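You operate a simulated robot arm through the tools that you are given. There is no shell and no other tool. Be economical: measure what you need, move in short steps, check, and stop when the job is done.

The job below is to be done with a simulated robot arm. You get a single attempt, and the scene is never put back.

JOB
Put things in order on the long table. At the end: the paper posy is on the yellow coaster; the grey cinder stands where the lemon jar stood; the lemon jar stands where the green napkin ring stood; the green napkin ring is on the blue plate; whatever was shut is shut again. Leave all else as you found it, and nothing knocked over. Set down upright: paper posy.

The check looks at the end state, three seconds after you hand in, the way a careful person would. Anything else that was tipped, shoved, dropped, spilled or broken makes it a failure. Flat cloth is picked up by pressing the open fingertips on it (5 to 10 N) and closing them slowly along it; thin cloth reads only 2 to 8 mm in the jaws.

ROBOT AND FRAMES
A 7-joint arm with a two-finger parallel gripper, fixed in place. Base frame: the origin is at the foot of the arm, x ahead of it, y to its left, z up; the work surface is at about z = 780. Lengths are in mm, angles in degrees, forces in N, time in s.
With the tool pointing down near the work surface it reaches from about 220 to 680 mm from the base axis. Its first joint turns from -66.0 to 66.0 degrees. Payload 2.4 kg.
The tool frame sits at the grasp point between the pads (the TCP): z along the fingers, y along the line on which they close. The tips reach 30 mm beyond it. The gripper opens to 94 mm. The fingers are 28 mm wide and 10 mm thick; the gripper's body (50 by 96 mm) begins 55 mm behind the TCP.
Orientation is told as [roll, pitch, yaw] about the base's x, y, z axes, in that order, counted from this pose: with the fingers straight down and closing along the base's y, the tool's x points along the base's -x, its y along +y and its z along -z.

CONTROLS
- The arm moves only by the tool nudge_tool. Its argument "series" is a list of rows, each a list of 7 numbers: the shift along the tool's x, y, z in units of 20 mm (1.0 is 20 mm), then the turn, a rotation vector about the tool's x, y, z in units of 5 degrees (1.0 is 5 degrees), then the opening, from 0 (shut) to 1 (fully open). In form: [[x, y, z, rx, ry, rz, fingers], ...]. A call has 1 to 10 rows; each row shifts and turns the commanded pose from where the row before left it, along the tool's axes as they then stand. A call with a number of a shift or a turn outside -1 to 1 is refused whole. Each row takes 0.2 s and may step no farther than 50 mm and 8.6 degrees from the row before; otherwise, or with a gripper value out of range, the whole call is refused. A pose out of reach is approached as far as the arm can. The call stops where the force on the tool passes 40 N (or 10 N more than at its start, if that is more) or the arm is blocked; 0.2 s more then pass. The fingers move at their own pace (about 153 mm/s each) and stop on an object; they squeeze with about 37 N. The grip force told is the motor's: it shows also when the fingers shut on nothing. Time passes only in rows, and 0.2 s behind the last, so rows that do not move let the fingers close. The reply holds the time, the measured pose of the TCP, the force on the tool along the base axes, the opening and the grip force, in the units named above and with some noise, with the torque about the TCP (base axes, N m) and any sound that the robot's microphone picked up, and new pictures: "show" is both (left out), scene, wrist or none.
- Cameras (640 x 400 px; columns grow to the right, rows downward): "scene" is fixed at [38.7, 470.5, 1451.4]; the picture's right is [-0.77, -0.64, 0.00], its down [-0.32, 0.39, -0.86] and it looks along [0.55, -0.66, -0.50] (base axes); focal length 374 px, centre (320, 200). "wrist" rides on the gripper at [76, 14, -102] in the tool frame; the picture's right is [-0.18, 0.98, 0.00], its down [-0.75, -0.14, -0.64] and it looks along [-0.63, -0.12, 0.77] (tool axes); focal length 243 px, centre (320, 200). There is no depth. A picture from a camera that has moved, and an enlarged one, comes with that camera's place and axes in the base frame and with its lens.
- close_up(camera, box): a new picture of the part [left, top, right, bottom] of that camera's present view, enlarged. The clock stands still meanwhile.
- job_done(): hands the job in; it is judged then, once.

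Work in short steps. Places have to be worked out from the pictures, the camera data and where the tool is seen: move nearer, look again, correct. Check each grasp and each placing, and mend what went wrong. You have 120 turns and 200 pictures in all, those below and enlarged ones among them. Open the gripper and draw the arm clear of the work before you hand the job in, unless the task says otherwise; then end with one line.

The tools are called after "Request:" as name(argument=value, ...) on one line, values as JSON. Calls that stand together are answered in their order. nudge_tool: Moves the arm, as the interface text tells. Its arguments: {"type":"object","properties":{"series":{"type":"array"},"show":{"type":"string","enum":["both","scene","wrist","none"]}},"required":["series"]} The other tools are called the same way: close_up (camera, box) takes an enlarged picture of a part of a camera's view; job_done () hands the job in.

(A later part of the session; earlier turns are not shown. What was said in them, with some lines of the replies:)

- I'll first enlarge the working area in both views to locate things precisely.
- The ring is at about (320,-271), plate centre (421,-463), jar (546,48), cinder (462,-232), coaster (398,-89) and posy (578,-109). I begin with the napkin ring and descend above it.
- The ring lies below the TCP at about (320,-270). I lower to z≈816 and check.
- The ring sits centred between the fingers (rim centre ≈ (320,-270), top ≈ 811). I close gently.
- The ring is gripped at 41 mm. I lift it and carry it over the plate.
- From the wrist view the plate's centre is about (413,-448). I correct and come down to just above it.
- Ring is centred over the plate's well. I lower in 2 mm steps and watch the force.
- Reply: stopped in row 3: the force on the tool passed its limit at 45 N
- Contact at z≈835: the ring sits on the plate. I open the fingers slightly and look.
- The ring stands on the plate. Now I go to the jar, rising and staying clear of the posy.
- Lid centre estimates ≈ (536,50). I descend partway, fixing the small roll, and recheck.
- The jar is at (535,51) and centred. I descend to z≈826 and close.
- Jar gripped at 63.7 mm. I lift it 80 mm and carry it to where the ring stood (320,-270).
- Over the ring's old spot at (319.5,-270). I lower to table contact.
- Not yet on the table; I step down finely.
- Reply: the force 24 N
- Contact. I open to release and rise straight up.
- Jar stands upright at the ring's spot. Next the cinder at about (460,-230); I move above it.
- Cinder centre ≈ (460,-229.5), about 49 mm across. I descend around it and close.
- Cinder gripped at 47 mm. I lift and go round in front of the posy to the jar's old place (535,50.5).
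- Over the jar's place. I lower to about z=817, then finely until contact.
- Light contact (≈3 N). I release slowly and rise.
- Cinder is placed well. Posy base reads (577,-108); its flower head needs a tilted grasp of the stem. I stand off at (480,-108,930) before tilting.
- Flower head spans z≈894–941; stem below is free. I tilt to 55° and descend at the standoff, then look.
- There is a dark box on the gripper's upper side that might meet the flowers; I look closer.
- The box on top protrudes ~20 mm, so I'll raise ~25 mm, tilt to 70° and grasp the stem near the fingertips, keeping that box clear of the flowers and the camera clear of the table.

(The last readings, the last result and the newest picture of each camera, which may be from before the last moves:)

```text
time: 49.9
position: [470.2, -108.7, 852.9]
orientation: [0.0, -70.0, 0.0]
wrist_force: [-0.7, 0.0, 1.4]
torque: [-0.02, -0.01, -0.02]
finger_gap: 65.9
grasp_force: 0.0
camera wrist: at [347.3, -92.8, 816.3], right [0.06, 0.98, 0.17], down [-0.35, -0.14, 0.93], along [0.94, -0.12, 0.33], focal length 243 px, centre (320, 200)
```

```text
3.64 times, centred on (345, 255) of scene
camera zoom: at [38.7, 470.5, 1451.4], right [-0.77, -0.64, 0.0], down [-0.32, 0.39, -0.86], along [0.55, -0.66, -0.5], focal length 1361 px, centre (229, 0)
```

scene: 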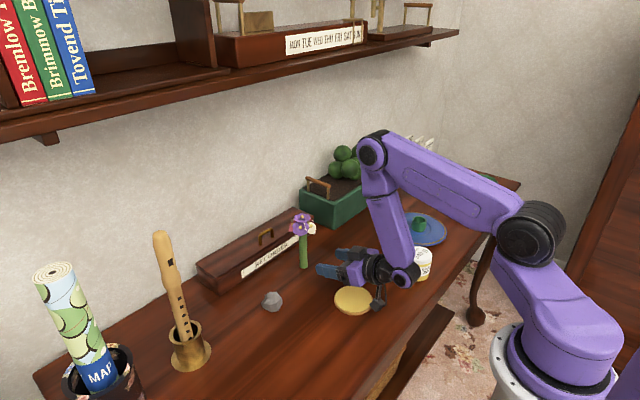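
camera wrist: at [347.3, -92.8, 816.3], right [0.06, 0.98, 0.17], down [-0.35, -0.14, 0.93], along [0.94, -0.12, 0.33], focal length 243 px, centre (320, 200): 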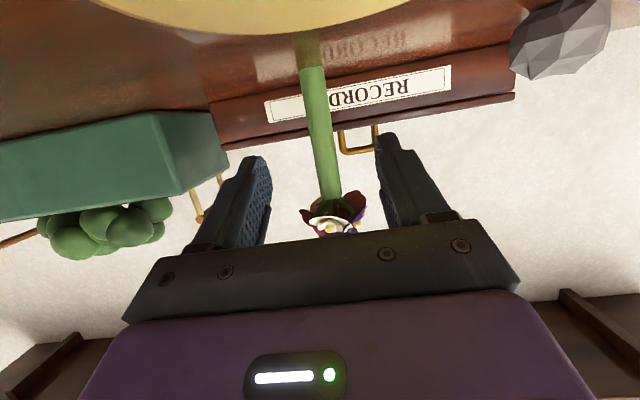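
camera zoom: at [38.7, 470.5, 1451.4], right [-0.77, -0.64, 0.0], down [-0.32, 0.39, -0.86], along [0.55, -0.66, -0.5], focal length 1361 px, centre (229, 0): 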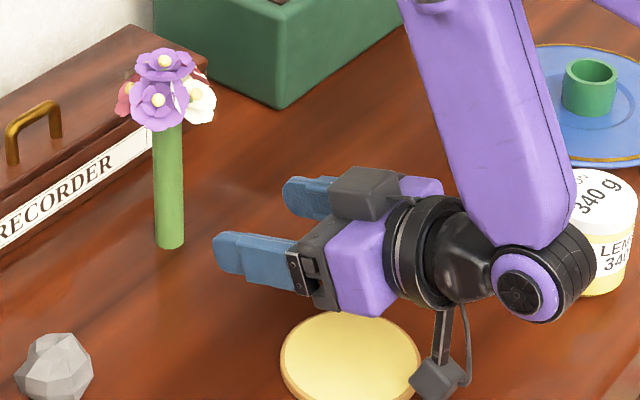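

Before grasping I test that the arm can reach the placing pose (TCP x≈377 at this tilt).

Request:
nudge_tool(series=[[0.318, 0, -0.874, 0, 0, 0, 0.7], [0.318, 0, -0.874, 0, 0, 0, 0.7], [0.318, 0, -0.874, 0, 0, 0, 0.7], [0.318, 0, -0.874, 0, 0, 0, 0.7], [0.318, 0, -0.874, 0, 0, 0, 0.7]], show="both")

```text
time: 51.1
position: [375.9, -107.8, 852.5]
orientation: [0.0, -69.9, 0.0]
wrist_force: [0.4, 0.6, 0.3]
torque: [0.02, -0.02, 0.0]
finger_gap: 65.8
grasp_force: 0.1
camera wrist: at [253.7, -93.3, 816.5], right [0.06, 0.98, 0.17], down [-0.35, -0.14, 0.93], along [0.94, -0.12, 0.33], focal length 243 px, centre (320, 200)
```

scene: 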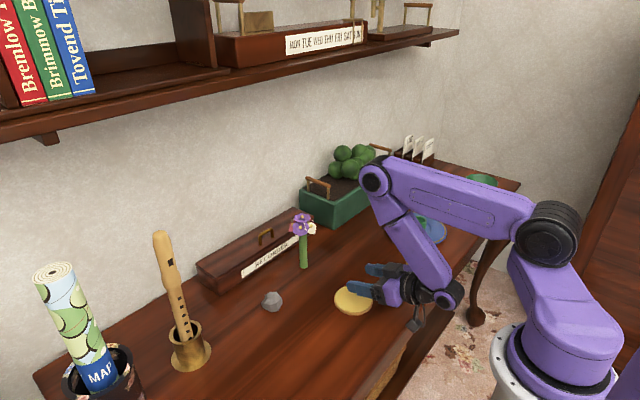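
wrist: 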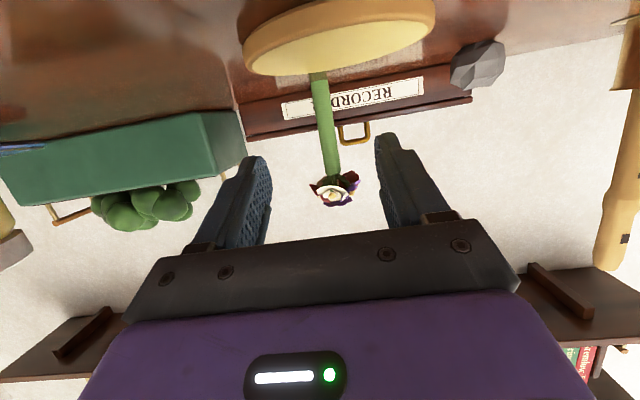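

Reachable. I look at the coaster's surface closely, as it may have a lip.

Request:
close_up(camera="wrist", box=[230, 0, 450, 90])

Request:
close_up(camera="scene", box=[320, 250, 440, 325])

```text
2.91 times, centred on (340, 45) of wrist
camera zoom: at [253.7, -93.3, 816.5], right [0.06, 0.98, 0.17], down [-0.35, -0.14, 0.93], along [0.94, -0.12, 0.33], focal length 706 px, centre (262, 651)
```

zoom: 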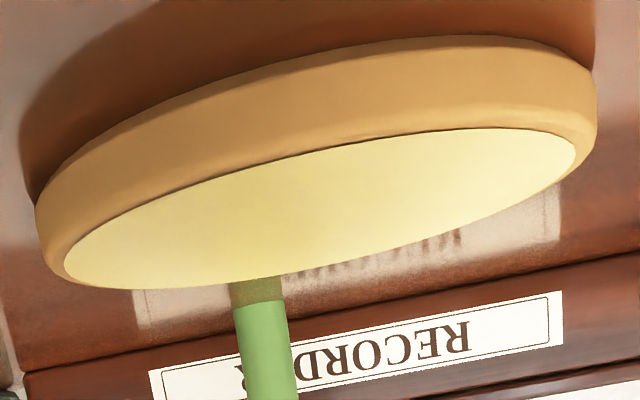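

```text
5.33 times, centred on (380, 288) of scene
camera zoom: at [38.7, 470.5, 1451.4], right [-0.77, -0.64, 0.0], down [-0.32, 0.39, -0.86], along [0.55, -0.66, -0.5], focal length 1996 px, centre (0, -267)
```

zoom: 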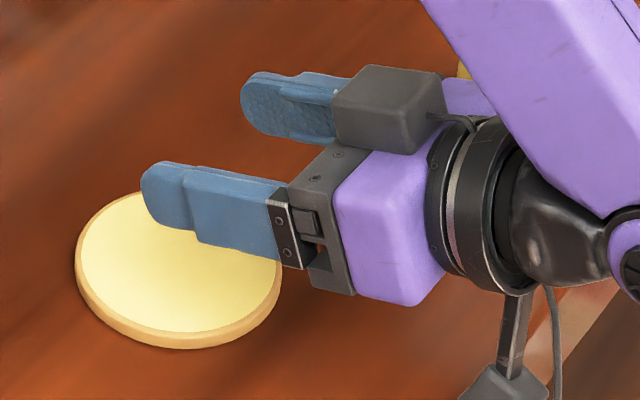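

The coaster is flat, ~10 mm thick, centre ≈ (392,-91). Now I advance towards the stem, stopping with the tips just short of it.

Request:
nudge_tool(series=[[-0.311, -0.01, 0.855, 0, 0, 0, 0.7], [-0.311, -0.01, 0.855, 0, 0, 0, 0.7], [-0.311, -0.01, 0.855, 0, 0, 0, 0.7], [-0.311, -0.01, 0.855, 0, 0, 0, 0.7], [-0.311, -0.01, 0.855, 0, 0, 0, 0.7], [-0.311, -0.01, 0.855, 0, 0, 0, 0.7], [-0.311, -0.01, 0.855, 0, 0, 0, 0.7], [-0.311, -0.01, 0.855, 0, 0, 0, 0.7]], show="both")

Request:
close_up(camera="scene", box=[270, 190, 390, 290])

```text
time: 52.9
position: [522.1, -109.1, 851.3]
orientation: [0.0, -70.0, 0.1]
wrist_force: [0.6, -0.2, 0.0]
torque: [-0.03, 0.01, -0.01]
finger_gap: 65.6
grasp_force: 0.1
camera wrist: at [400.0, -95.1, 816.0], right [0.06, 0.98, 0.17], down [-0.34, -0.14, 0.93], along [0.94, -0.12, 0.33], focal length 243 px, centre (320, 200)
```

scene: 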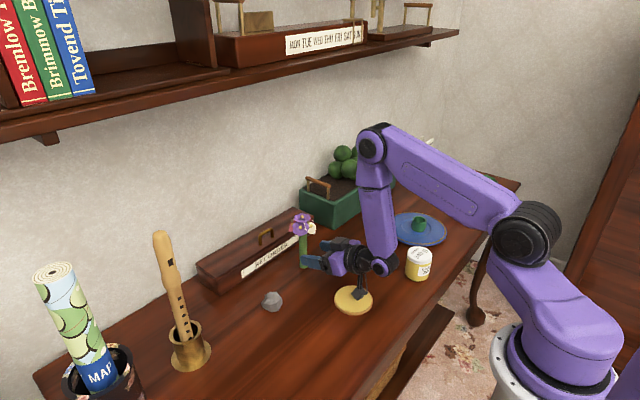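
wrist: 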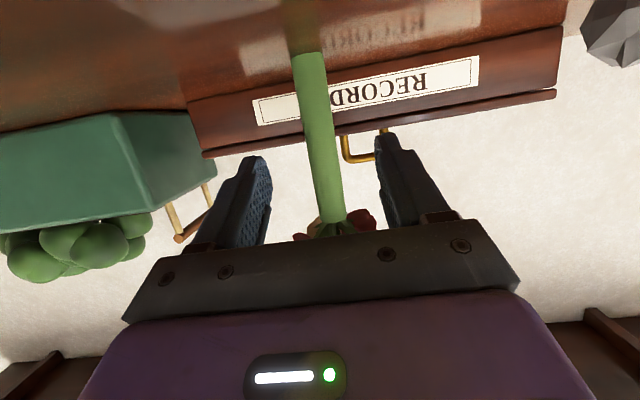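

```text
4.00 times, centred on (330, 240) of scene
camera zoom: at [38.6, 470.5, 1451.4], right [-0.77, -0.64, 0.0], down [-0.32, 0.39, -0.86], along [0.55, -0.66, -0.5], focal length 1497 px, centre (280, 40)
```

zoom: 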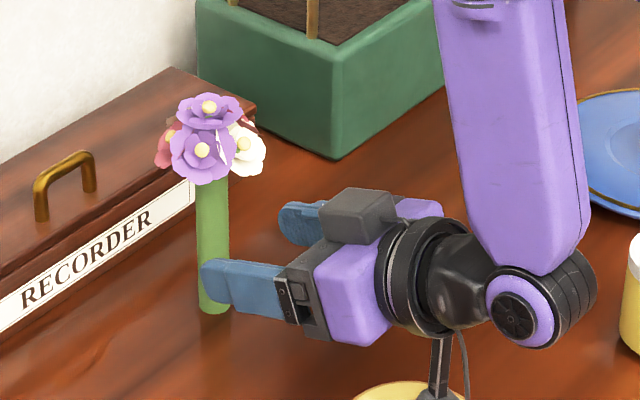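

The stem lies midway between fingers. I advance the last 36 mm.

Request:
nudge_tool(series=[[-0.31, 0, 0.85, 0, 0, 0, 0.7], [-0.31, 0, 0.85, 0, 0, 0, 0.7]], show="both")

Request:
close_up(camera="scene", box=[270, 190, 390, 290])

```text
time: 53.5
position: [559.0, -109.2, 853.1]
orientation: [-0.1, -70.0, 0.2]
wrist_force: [-0.8, -0.6, -0.1]
torque: [-0.02, 0.0, 0.02]
finger_gap: 65.9
grasp_force: 0.1
camera wrist: at [436.1, -94.5, 816.6], right [0.06, 0.98, 0.17], down [-0.35, -0.14, 0.93], along [0.94, -0.12, 0.33], focal length 243 px, centre (320, 200)
```

scene: 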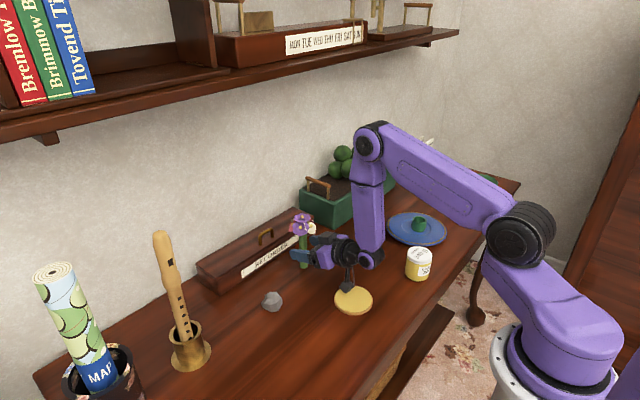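
wrist: 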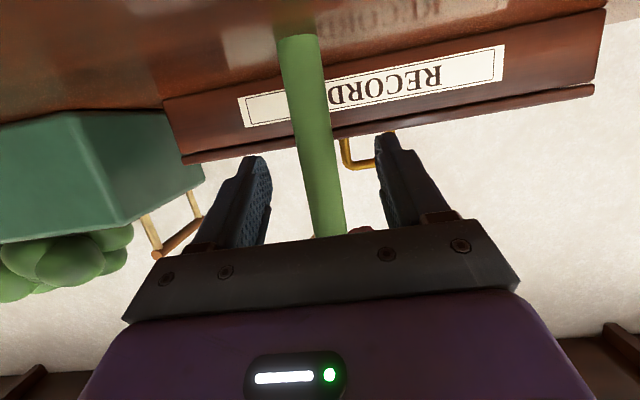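

```text
4.00 times, centred on (330, 240) of scene
camera zoom: at [38.6, 470.5, 1451.4], right [-0.77, -0.64, 0.0], down [-0.32, 0.39, -0.86], along [0.55, -0.66, -0.5], focal length 1497 px, centre (280, 40)
```

zoom: 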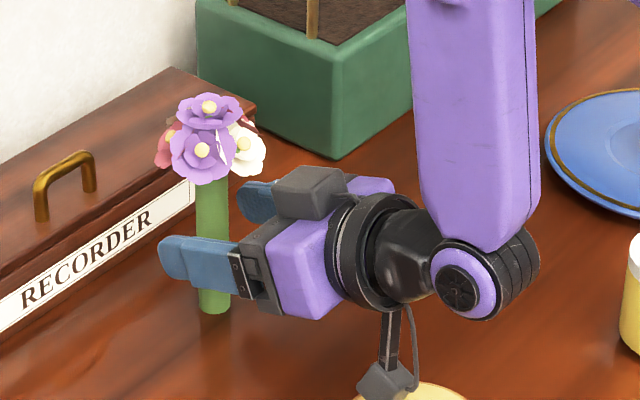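

Clear of the flowers and centred. I close gradually on the stem.

Request:
nudge_tool(series=[[0, 0, 0, 0, 0, 0, 0.5], [0, 0, 0, 0, 0, 0, 0.4], [0, 0, 0, 0, 0, 0, 0.33], [0, 0, 0, 0, 0, 0, 0.28], [0, 0, 0, 0, 0, 0, 0.24], [0, 0, 0, 0, 0, 0, 0.2], [0, 0, 0, 0, 0, 0, 0.17], [0, 0, 0, 0, 0, 0, 0.17]], show="both")

```text
time: 55.3
position: [558.7, -109.8, 852.9]
orientation: [0.0, -70.0, 0.1]
wrist_force: [-0.6, -0.9, 2.5]
torque: [-0.02, -0.03, 0.0]
finger_gap: 20.4
grasp_force: 37.1
camera wrist: at [435.9, -94.4, 816.6], right [0.06, 0.98, 0.17], down [-0.35, -0.14, 0.93], along [0.94, -0.12, 0.33], focal length 243 px, centre (320, 200)
```

scene: 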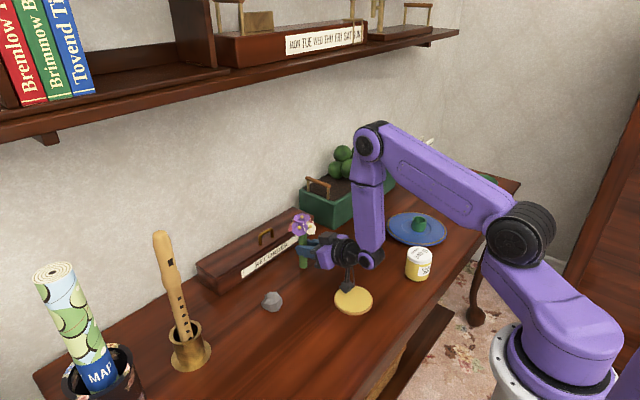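
wrist: 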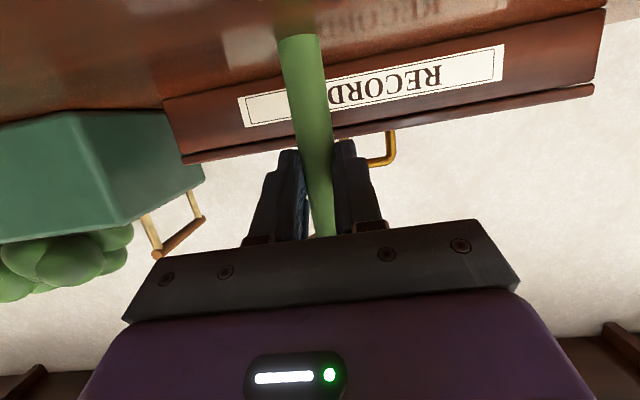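

Stem gripped at 20 mm. I lift 40 mm straight up and check.

Request:
nudge_tool(series=[[-0.47, 0, -0.171, 0, 0, 0, 0.17], [-0.47, 0, -0.171, 0, 0, 0, 0.17], [-0.94, 0, -0.342, 0, 0, 0, 0.17]], show="scene")

Request:
nudge_tool(series=[[0.315, 0.0925, -0.865, 0, 0, 0, 0.17], [0.315, 0.0925, -0.865, 0, 0, 0, 0.17], [0.315, 0.0925, -0.865, 0, 0, 0, 0.17], [0.315, 0.0925, -0.865, 0, 0, 0, 0.17], [0.315, 0.0925, -0.865, 0, 0, 0, 0.17], [0.315, 0.0925, -0.865, 0, 0, 0, 0.17], [0.315, 0.0925, -0.865, 0, 0, 0, 0.17], [0.315, 0.0925, -0.865, 0, 0, 0, 0.17], [0.315, 0.0925, -0.865, 0, 0, 0, 0.17], [0.315, 0.0925, -0.865, 0, 0, 0, 0.17]], show="both")

Request:
close_up(camera="scene", box=[310, 190, 450, 320])

```text
time: 56.1
position: [558.4, -110.2, 893.3]
orientation: [0.0, -69.9, 0.1]
wrist_force: [-0.4, -0.2, -0.7]
torque: [0.0, 0.0, 0.01]
finger_gap: 20.3
grasp_force: 37.0
```

scene: 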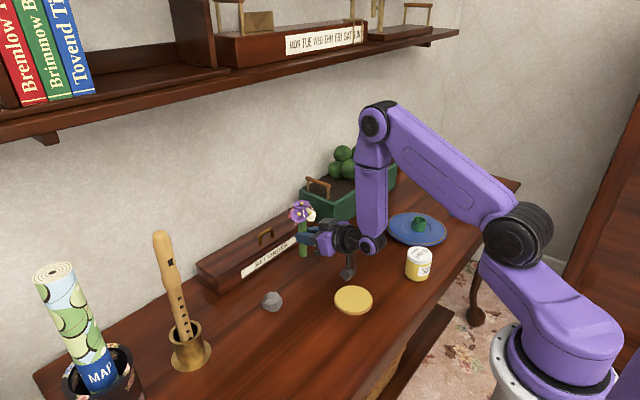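

```text
time: 58.3
position: [377.7, -91.3, 889.2]
orientation: [0.0, -70.0, 0.0]
wrist_force: [-0.2, 0.4, -0.8]
torque: [0.05, 0.0, -0.03]
finger_gap: 20.0
grasp_force: 37.3
out of reach, approached as far as the arm can: row 10
camera wrist: at [254.2, -75.2, 852.2], right [0.06, 0.98, 0.17], down [-0.35, -0.14, 0.93], along [0.94, -0.12, 0.33], focal length 243 px, centre (320, 200)
```

scene: 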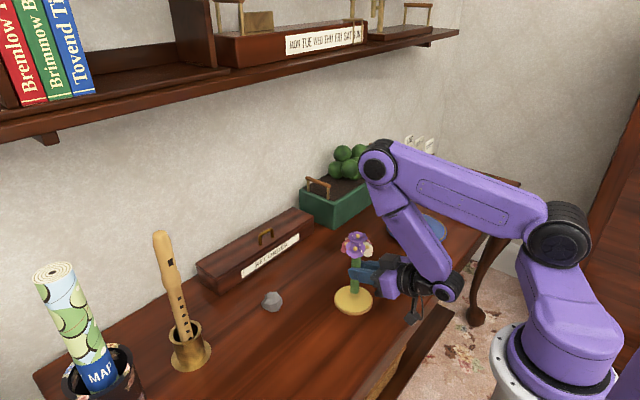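
wrist: 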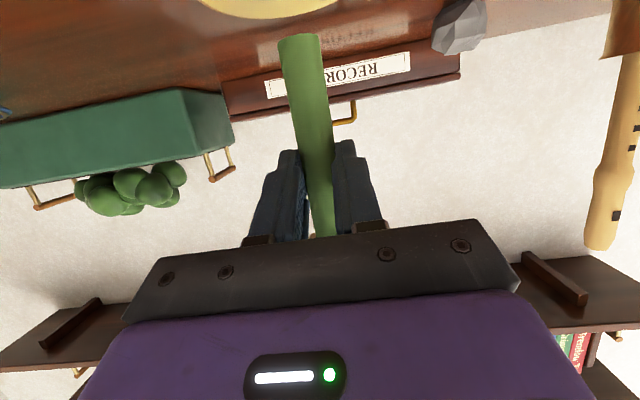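

```text
3.08 times, centred on (380, 255) of scene
camera zoom: at [38.7, 470.5, 1451.4], right [-0.77, -0.64, 0.0], down [-0.32, 0.39, -0.86], along [0.55, -0.66, -0.5], focal length 1151 px, centre (135, 31)
```

zoom: 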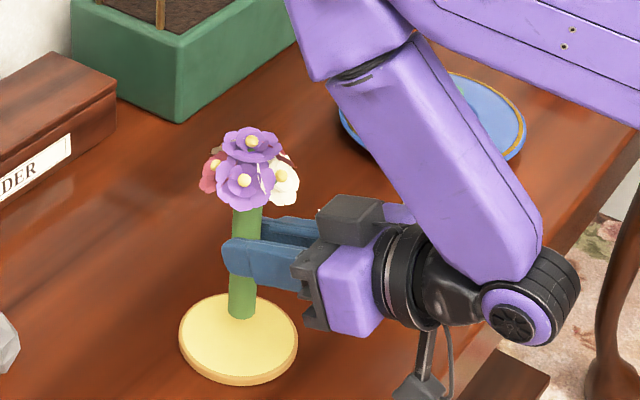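

Posy upright above the coaster's centre, bottom ≈ z 816. I lower toward the coaster top (~790).

Request:
nudge_tool(series=[[0.47, 0, 0.171, 0, 0, 0, 0.17], [0.47, 0, 0.171, 0, 0, 0, 0.17], [0.2, 0, 0.07, 0, 0, 0, 0.17]], show="none")

```text
time: 59.1
position: [377.6, -89.4, 863.8]
orientation: [0.1, -70.0, 0.0]
wrist_force: [0.1, 0.8, -0.6]
torque: [0.02, 0.02, 0.01]
finger_gap: 20.1
grasp_force: 37.0
```

Just above contact now; I step down 1 mm at a time.

Request:
nudge_tool(series=[[0.047, 0, 0.017, 0, 0, 0, 0.17], [0.047, 0, 0.017, 0, 0, 0, 0.17], [0, 0, 0, 0, 0, 0, 0.17]], show="scene")

Request:
close_up(camera="scene", box=[310, 190, 450, 320])

```text
time: 59.9
position: [377.7, -89.5, 861.1]
orientation: [0.0, -70.0, 0.1]
wrist_force: [0.0, 0.5, -1.0]
torque: [-0.03, 0.0, -0.01]
finger_gap: 20.0
grasp_force: 37.0
```

scene: 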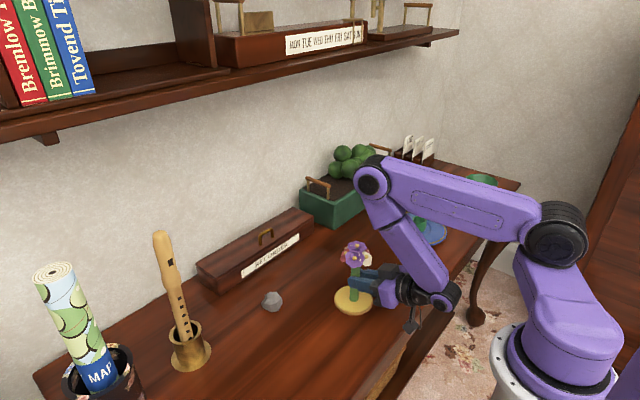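

```text
3.08 times, centred on (380, 255) of scene
camera zoom: at [38.7, 470.5, 1451.4], right [-0.77, -0.64, 0.0], down [-0.32, 0.39, -0.86], along [0.55, -0.66, -0.5], focal length 1151 px, centre (135, 31)
```

zoom: 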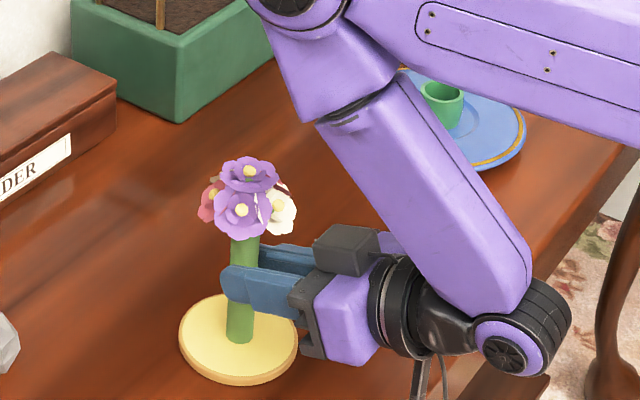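

No contact yet; I go on down finely.

Request:
nudge_tool(series=[[0.047, 0, 0.017, 0, 0, 0, 0.17], [0.047, 0, 0.017, 0, 0, 0, 0.17], [0, 0, 0, 0, 0, 0, 0.17]], show="none")

```text
time: 60.7
position: [378.2, -89.8, 862.2]
orientation: [-0.1, -70.4, 0.0]
wrist_force: [-4.1, -1.2, 17.2]
torque: [-0.08, -0.13, 0.0]
finger_gap: 20.4
grasp_force: 37.7
```

Contact (17 N). I ease up ~1 mm of command to unload, then read.

Request:
nudge_tool(series=[[-0.03, 0, -0.011, 0, 0, 0, 0.17], [0, 0, 0, 0, 0, 0, 0.17]], show="none")

```text
time: 61.3
position: [377.9, -89.2, 860.6]
orientation: [-0.1, -70.2, 0.2]
wrist_force: [3.4, -2.0, 12.8]
torque: [-0.11, -0.52, -0.01]
finger_gap: 20.4
grasp_force: 37.0
```

Request:
nudge_tool(series=[[-0.03, 0, -0.011, 0, 0, 0, 0.17], [0, 0, 0, 0, 0, 0, 0.22], [0, 0, 0, 0, 0, 0, 0.27], [0, 0, 0, 0, 0, 0, 0.35], [0, 0, 0, 0, 0, 0, 0.5], [0, 0, 0, 0, 0, 0, 0.65], [0, 0, 0, 0, 0, 0, 0.65]], show="both")

Request:
close_up(camera="scene", box=[310, 190, 450, 320])

```text
time: 62.9
position: [377.5, -89.9, 860.7]
orientation: [0.0, -69.9, 0.1]
wrist_force: [-0.3, 0.3, -0.1]
torque: [-0.01, -0.01, -0.05]
finger_gap: 61.0
grasp_force: 0.0
camera wrist: at [254.4, -75.0, 825.3], right [0.06, 0.98, 0.17], down [-0.35, -0.14, 0.93], along [0.94, -0.12, 0.33], focal length 243 px, centre (320, 200)
```

scene: 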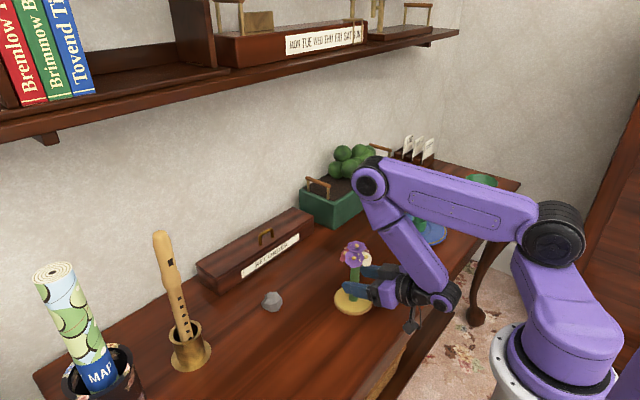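
wrist: 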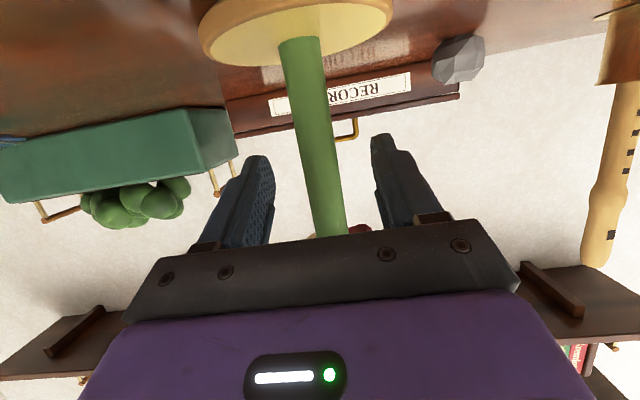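

```text
3.08 times, centred on (380, 255) of scene
camera zoom: at [38.7, 470.5, 1451.4], right [-0.77, -0.64, 0.0], down [-0.32, 0.39, -0.86], along [0.55, -0.66, -0.5], focal length 1151 px, centre (135, 31)
```

zoom: 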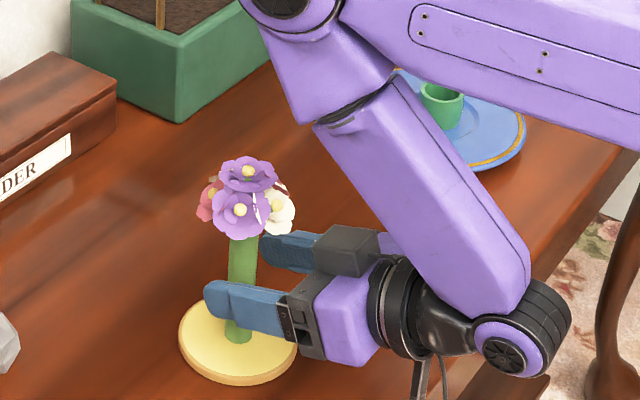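

Posy stands upright on the coaster. I withdraw the fingers straight back in small steps, watching reach.

Request:
nudge_tool(series=[[0.2, 0, -0.45, 0, 0, 0, 0.65], [0.2, 0, -0.45, 0, 0, 0, 0.65]], show="scene")

```text
time: 63.5
position: [356.7, -90.3, 860.3]
orientation: [-0.1, -70.0, 0.1]
wrist_force: [-0.4, -0.4, 0.2]
torque: [-0.04, -0.02, 0.01]
finger_gap: 61.0
grasp_force: 0.1
```

scene: 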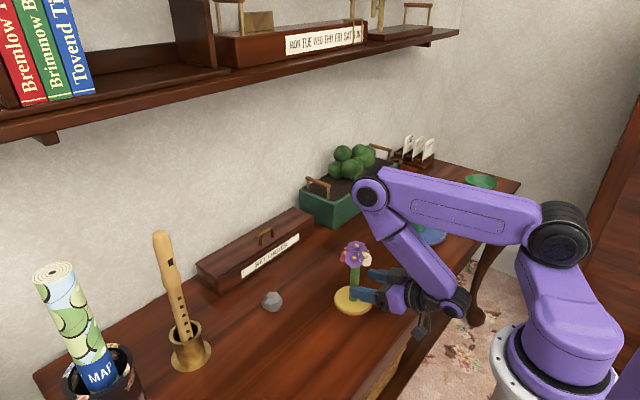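

It follows well; I go back another 30 mm.

Request:
nudge_tool(series=[[0.2, 0, -0.45, 0, 0, 0, 0.65], [0.2, 0, -0.45, 0, 0, 0, 0.65], [0.2, 0, -0.45, 0, 0, 0, 0.65]], show="both")

```text
time: 64.3
position: [340.6, -76.2, 858.0]
orientation: [-0.2, -69.9, 0.1]
wrist_force: [-0.3, -0.2, -0.2]
torque: [-0.01, 0.01, 0.02]
finger_gap: 61.2
grasp_force: 0.2
out of reach, approached as far as the arm can: row 1, 2, 3
camera wrist: at [217.1, -60.9, 822.6], right [0.07, 0.98, 0.17], down [-0.34, -0.14, 0.93], along [0.94, -0.12, 0.33], focal length 243 px, centre (320, 200)
```

scene: 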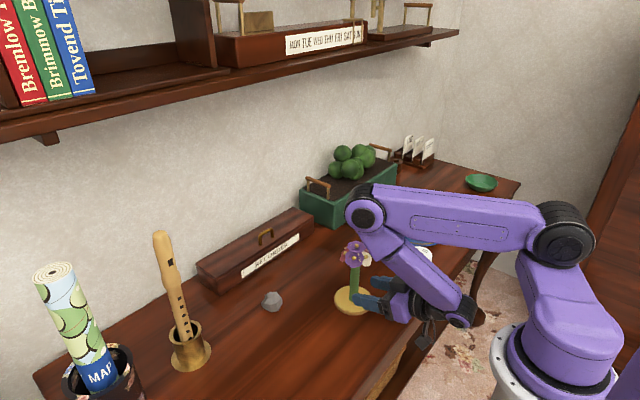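
wrist: 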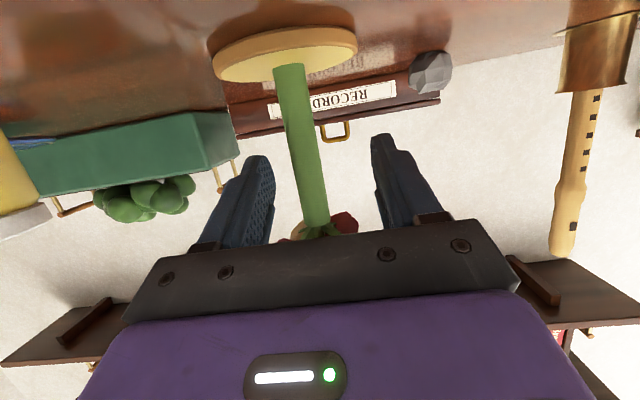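

At the reach limit, but the tips are clear of the stem. I rotate back toward vertical to 45° (box stays behind the flowers), then check.

Request:
nudge_tool(series=[[0, 0, 0, 0, 1, 0, 0.65], [0, 0, 0, 0, 1, 0, 0.65], [0, 0, 0, 0, 1, 0, 0.65], [0, 0, 0, 0, 1, 0, 0.65], [0, 0, 0, 0, 1, 0, 0.65]], show="both")

```text
time: 65.5
position: [352.6, -70.0, 840.6]
orientation: [0.0, -44.9, 0.1]
wrist_force: [-0.2, 0.7, -0.5]
torque: [0.0, 0.0, -0.02]
finger_gap: 61.2
grasp_force: 0.0
out of reach, approached as far as the arm can: row 1, 2, 3, 4
camera wrist: at [225.7, -56.0, 860.2], right [0.13, 0.98, 0.13], down [0.08, -0.14, 0.99], along [0.99, -0.12, -0.1], focal length 243 px, centre (320, 200)
```

scene: 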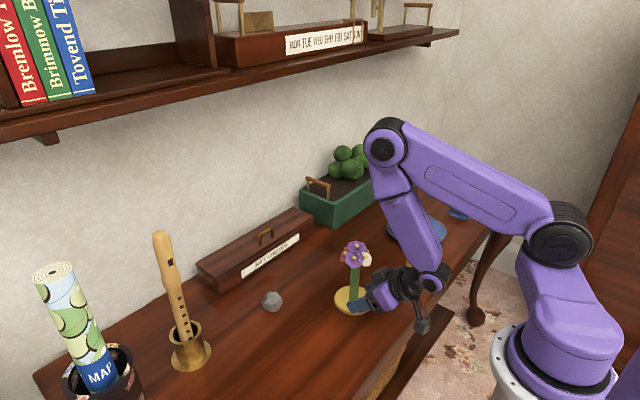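
wrist: 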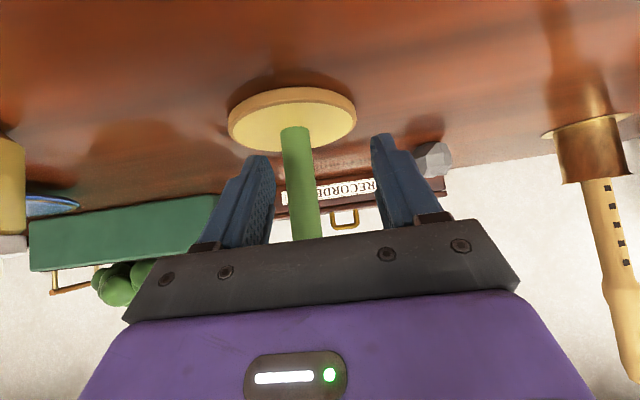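

Now at (353,-70,841), tilt 45°, untouched posy. I withdraw along the tool's axis, back and up.

Request:
nudge_tool(series=[[0, 0, -0.5, 0, 0, 0, 0.65], [0, 0, -0.8, 0, 0, 0, 0.65], [0, 0, -0.8, 0, 0, 0, 0.65]], show="both")

```text
time: 66.3
position: [352.6, -64.9, 843.3]
orientation: [0.0, -44.9, 0.0]
wrist_force: [-0.8, -0.2, -0.6]
torque: [0.02, 0.01, 0.05]
finger_gap: 60.8
grasp_force: 0.0
out of reach, approached as far as the arm can: row 1, 2, 3
camera wrist: at [225.2, -49.7, 861.9], right [0.13, 0.98, 0.13], down [0.08, -0.14, 0.99], along [0.99, -0.12, -0.1], focal length 243 px, centre (320, 200)
```

scene: 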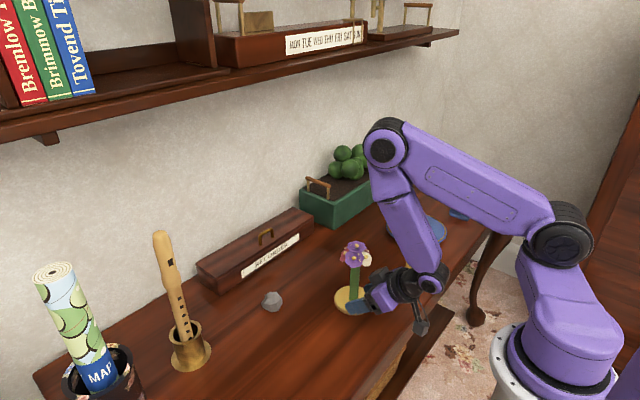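
wrist: 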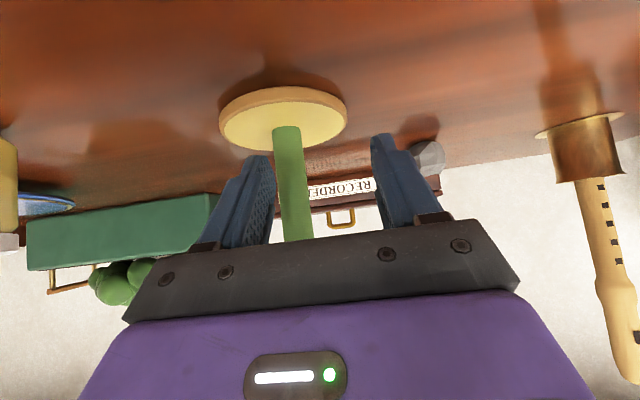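

Out of reach inward here; the reachable radius allows moving further back if I go toward −y. I first recentre on the stem with small steps.

Request:
nudge_tool(series=[[0.08, -0.6, -0.08, 0, 0, 0, 0.65], [0.08, -0.6, -0.08, 0, 0, 0, 0.65]], show="wrist")

```text
time: 66.9
position: [353.8, -86.1, 837.3]
orientation: [0.1, -45.0, 0.0]
wrist_force: [0.2, 0.3, 0.2]
torque: [0.04, -0.05, -0.02]
finger_gap: 61.0
grasp_force: 0.0
out of reach, approached as far as the arm can: row 1, 2
camera wrist: at [226.6, -71.7, 856.4], right [0.13, 0.98, 0.13], down [0.08, -0.14, 0.99], along [0.99, -0.12, -0.1], focal length 243 px, centre (320, 200)
```

wrist: 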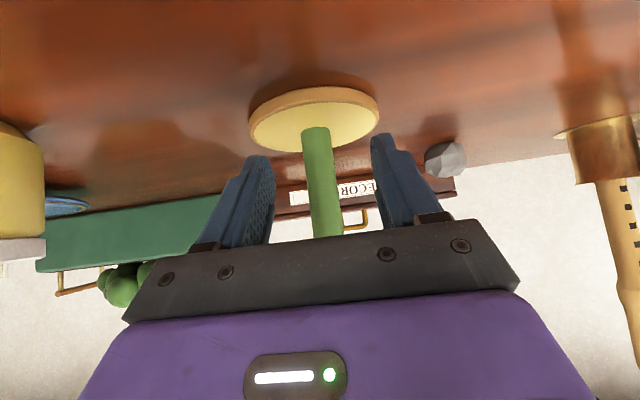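

I check whether the commanded pose is still beyond reach with a null row.

Request:
nudge_tool(series=[[0, 0, 0, 0, 0, 0, 0.65]], show="none")

```text
time: 67.3
position: [353.3, -86.6, 837.9]
orientation: [0.1, -45.1, 0.0]
wrist_force: [-0.7, 0.8, -0.5]
torque: [-0.02, 0.0, -0.01]
finger_gap: 60.8
grasp_force: 0.0
```

Commanded equals measured. With the fingers fully open there is room to shift −y ~30 mm around the stem, which frees reach to pull back; I do that.

Request:
nudge_tool(series=[[0, 0, 0, 0, 0, 0, 1], [0, 0, 0, 0, 0, 0, 1], [0.02, -0.5, -0.02, 0, 0, 0, 1], [0.1, -0.5, -0.1, 0, 0, 0, 1], [0.1, -0.5, -0.1, 0, 0, 0, 1], [0.1, 0, -0.1, 0, 0, 0, 1]], show="wrist")

```text
time: 68.7
position: [351.0, -117.4, 832.1]
orientation: [0.1, -45.0, 0.0]
wrist_force: [-0.1, -0.2, 0.3]
torque: [-0.01, 0.0, 0.03]
finger_gap: 93.8
grasp_force: 0.1
out of reach, approached as far as the arm can: row 4, 6
camera wrist: at [224.5, -101.3, 850.4], right [0.13, 0.98, 0.13], down [0.08, -0.14, 0.99], along [0.99, -0.12, -0.1], focal length 243 px, centre (320, 200)
```

wrist: 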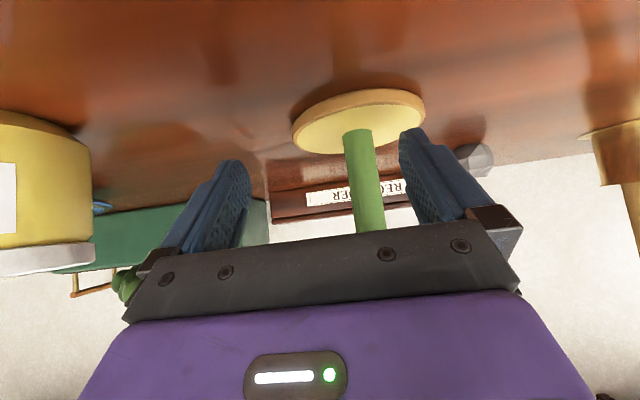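

Pull-back is still limited, so I yaw the tool about the vertical by +15°, which swings the right finger back from the stem, then I can slide out toward −y.

Request:
nudge_tool(series=[[0, 0, 0, -0.707, 0, -0.707, 1], [0, 0, 0, -0.707, 0, -0.707, 1], [0, 0, 0, -0.707, 0, -0.707, 1]], show="both")

Request:
close_up(camera="scene", box=[320, 210, 450, 330])

```text
time: 69.5
position: [351.6, -116.7, 831.3]
orientation: [0.0, -45.1, 15.0]
wrist_force: [0.1, 0.2, -0.3]
torque: [0.0, 0.01, -0.01]
finger_gap: 93.9
grasp_force: 0.1
camera wrist: at [225.3, -134.4, 850.7], right [-0.13, 0.98, 0.13], down [0.11, -0.12, 0.99], along [0.98, 0.14, -0.1], focal length 243 px, centre (320, 200)
```

scene: 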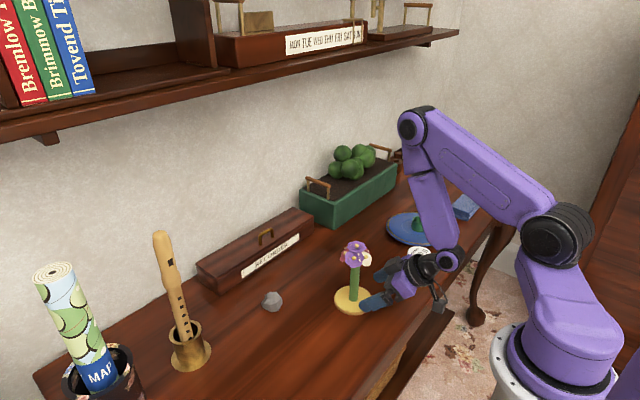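
wrist: 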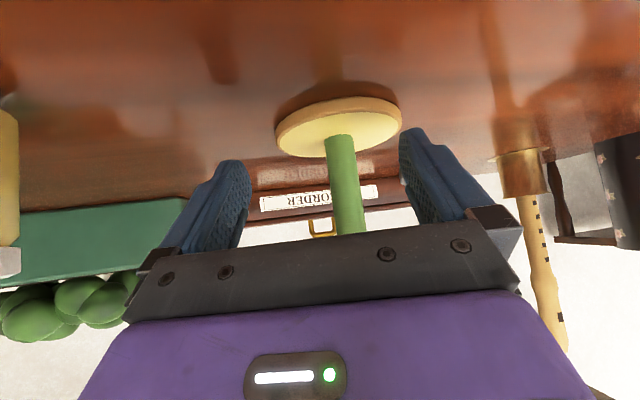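

```text
3.33 times, centred on (385, 270) of scene
camera zoom: at [38.6, 470.5, 1451.4], right [-0.77, -0.64, 0.0], down [-0.32, 0.39, -0.86], along [0.55, -0.66, -0.5], focal length 1247 px, centre (103, -33)
```

zoom: 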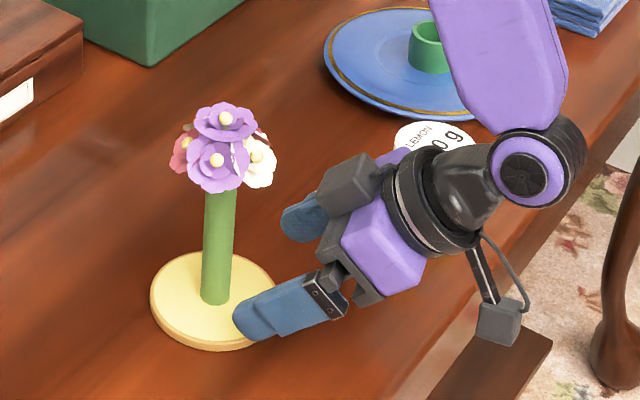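

Reachable and clear. With this slack I try pulling back 24 mm along −x.

Request:
nudge_tool(series=[[0.27, 0.1, -0.27, 0, 0, 0, 1], [0.27, 0.1, -0.27, 0, 0, 0, 1], [0.27, 0.1, -0.27, 0, 0, 0, 1]], show="none")

```text
time: 70.3
position: [338.1, -118.0, 826.3]
orientation: [0.0, -44.9, 14.8]
wrist_force: [0.1, 0.6, 0.1]
torque: [0.02, -0.01, 0.01]
finger_gap: 94.1
grasp_force: 0.1
out of reach, approached as far as the arm can: row 2, 3
```

Now at (338,-118). I slide −y 30 mm with a slight rise.

Request:
nudge_tool(series=[[0.085, -0.72, -0.19, 0, 0, 0, 1], [0.085, -0.72, -0.19, 0, 0, 0, 1]], show="both")

Request:
close_up(camera="scene", box=[320, 210, 450, 330])

```text
time: 70.9
position: [338.9, -145.9, 830.6]
orientation: [0.0, -45.0, 15.0]
wrist_force: [-1.3, -0.2, 0.1]
torque: [-0.03, 0.0, 0.0]
finger_gap: 94.1
grasp_force: 0.0
camera wrist: at [212.9, -165.3, 849.7], right [-0.13, 0.98, 0.13], down [0.11, -0.12, 0.99], along [0.99, 0.14, -0.1], focal length 243 px, centre (320, 200)
```

scene: 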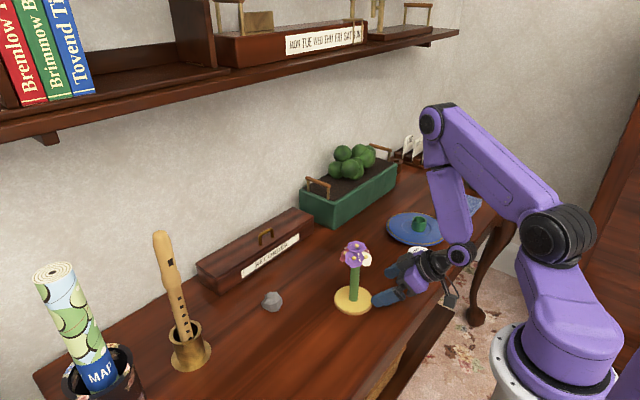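
wrist: 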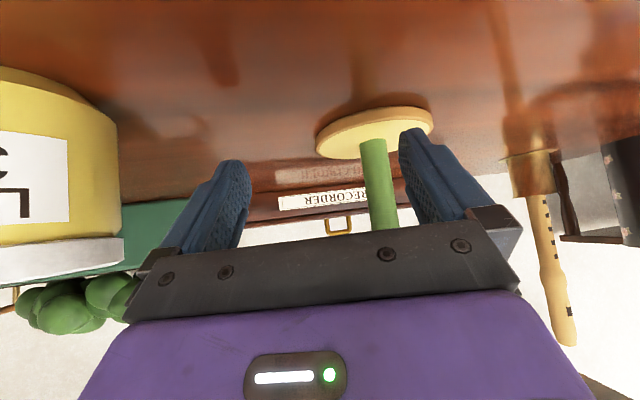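

```text
3.33 times, centred on (385, 270) of scene
camera zoom: at [38.6, 470.5, 1451.4], right [-0.77, -0.64, 0.0], down [-0.32, 0.39, -0.86], along [0.55, -0.66, -0.5], focal length 1247 px, centre (103, -33)
```

zoom: 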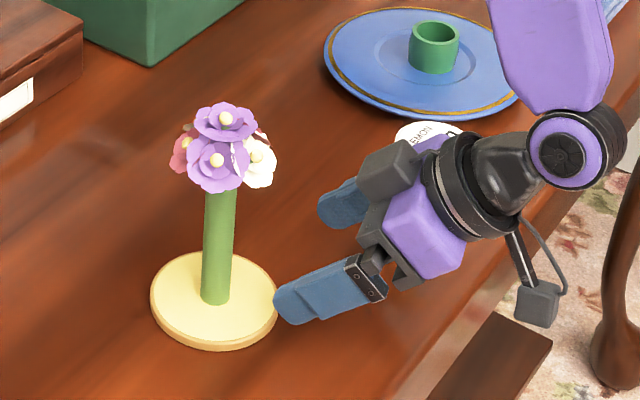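

Clear of the stem. I rotate 10° more upright and pull back up along the tool axis.

Request:
nudge_tool(series=[[0, 0, 0, 0, 1, 0, 0.8], [0, 0, 0, 0, 1, 0, 0.8], [0.2, 0, -0.4, 0, 0, 0, 0.8], [0.2, 0, -0.4, 0, 0, 0, 0.8]], show="scene")

```text
time: 71.9
position: [331.2, -155.3, 835.0]
orientation: [-0.1, -34.9, 15.0]
wrist_force: [0.2, 0.3, 0.1]
torque: [0.01, -0.04, 0.01]
finger_gap: 75.4
grasp_force: 0.1
out of reach, approached as far as the arm can: row 4
```

scene: 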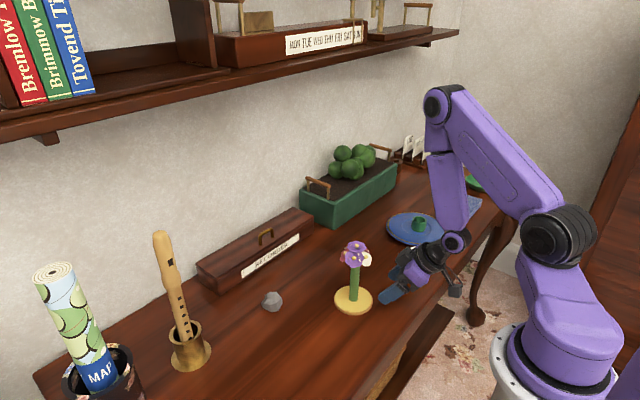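

Continue: 10° more upright, then straight up as far as it goes.

Request:
nudge_tool(series=[[0, 0, 0, 0, 1, 0, 0.8], [0, 0, 0, 0, 1, 0, 0.8], [-0.1, 0, -0.5, 0, 0, 0, 0.8], [-0.1, 0, -0.5, 0, 0, 0, 0.8]], show="scene")

Request:
close_up(camera="scene", box=[320, 210, 450, 330])

```text
time: 72.9
position: [326.0, -155.8, 854.0]
orientation: [0.0, -24.9, 14.9]
wrist_force: [0.8, -0.3, 0.9]
torque: [0.02, -0.01, 0.02]
finger_gap: 75.2
grasp_force: 0.2
```

scene: 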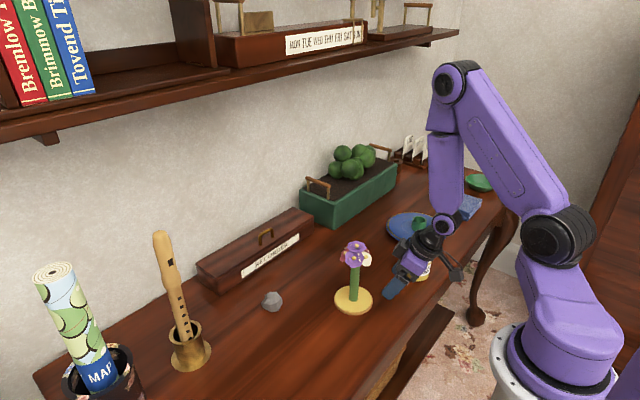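

```text
3.33 times, centred on (385, 270) of scene
camera zoom: at [38.7, 470.5, 1451.4], right [-0.77, -0.64, 0.0], down [-0.32, 0.39, -0.86], along [0.55, -0.66, -0.5], focal length 1247 px, centre (103, -33)
```

zoom: 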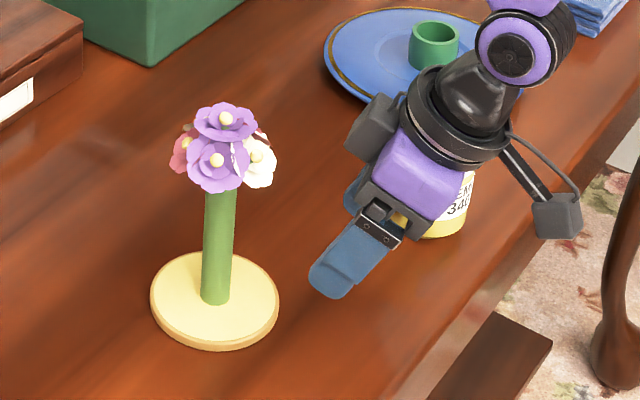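

Well clear. I withdraw upward along the tool axis and finish turning upright.

Request:
nudge_tool(series=[[-0.2, 0, -0.9, 0, 0, 0, 0.8], [-0.2, 0, -0.9, 0, 0, 0, 0.8], [-0.2, 0, -0.9, 0, 1, 0, 0.8], [0, 0, -0.9, 0, 1, 0, 0.8], [0, 0, -0.9, 0, 1, 0, 0.8], [0, 0, -0.9, 0, 1, 0, 0.8], [0, 0, -0.9, 0, 1, 0, 0.8], [0, 0, -0.9, 0, 0, 0, 0.8], [0, 0, -0.9, 0, 0, 0, 0.8], [0, 0, -0.9, 0, 0, 0, 0.8]], show="both")

Request:
close_up(camera="scene", box=[240, 190, 460, 325])

```text
time: 75.1
position: [315.0, -162.4, 989.8]
orientation: [2.5, -7.5, 15.4]
wrist_force: [-0.2, 0.3, 0.2]
torque: [0.01, 0.0, 0.01]
finger_gap: 75.4
grasp_force: 0.1
out of reach, approached as far as the arm can: row 1, 2, 5, 6, 7, 10
camera wrist: at [226.7, -175.3, 1081.9], right [-0.09, 0.99, 0.07], down [0.69, 0.01, 0.73], along [0.72, 0.11, -0.68], focal length 243 px, centre (320, 200)
```

scene: 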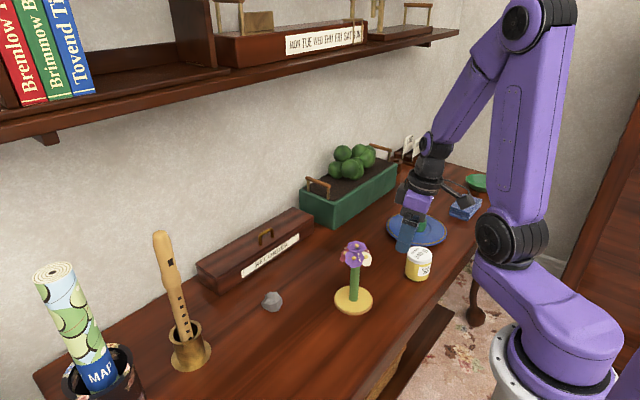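
wrist: 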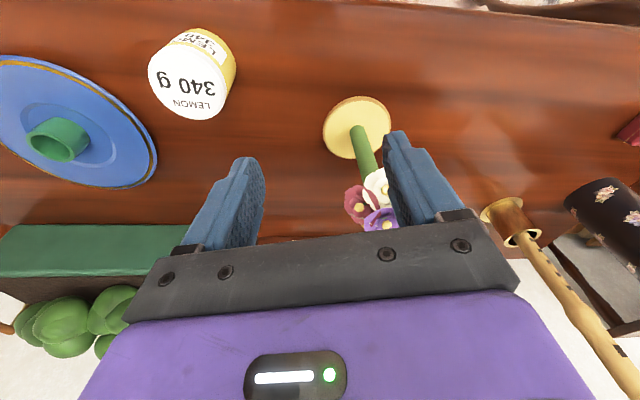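

```text
2.91 times, centred on (350, 258) of scene
camera zoom: at [38.6, 470.5, 1451.4], right [-0.77, -0.64, 0.0], down [-0.32, 0.39, -0.86], along [0.55, -0.66, -0.5], focal length 1089 px, centre (233, 33)
```

zoom: 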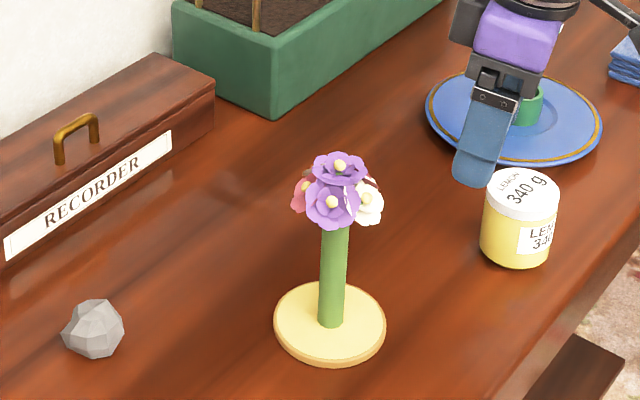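

All is in place: the posy stands upright on the coaster, the cinder is at the jar's spot, the jar is at the ring's spot, the ring is on the plate and nothing was left open. The gripper is open and clear, so I hand in.

Request:
job_done()

```text
The job is handed in.
```

The job is handed in: the paper posy is upright on the yellow coaster, the cinder is where the jar was, the jar is where the napkin ring was, and the ring is on the blue plate. Nothing was opened, and the last pictures show nothing knocked over.
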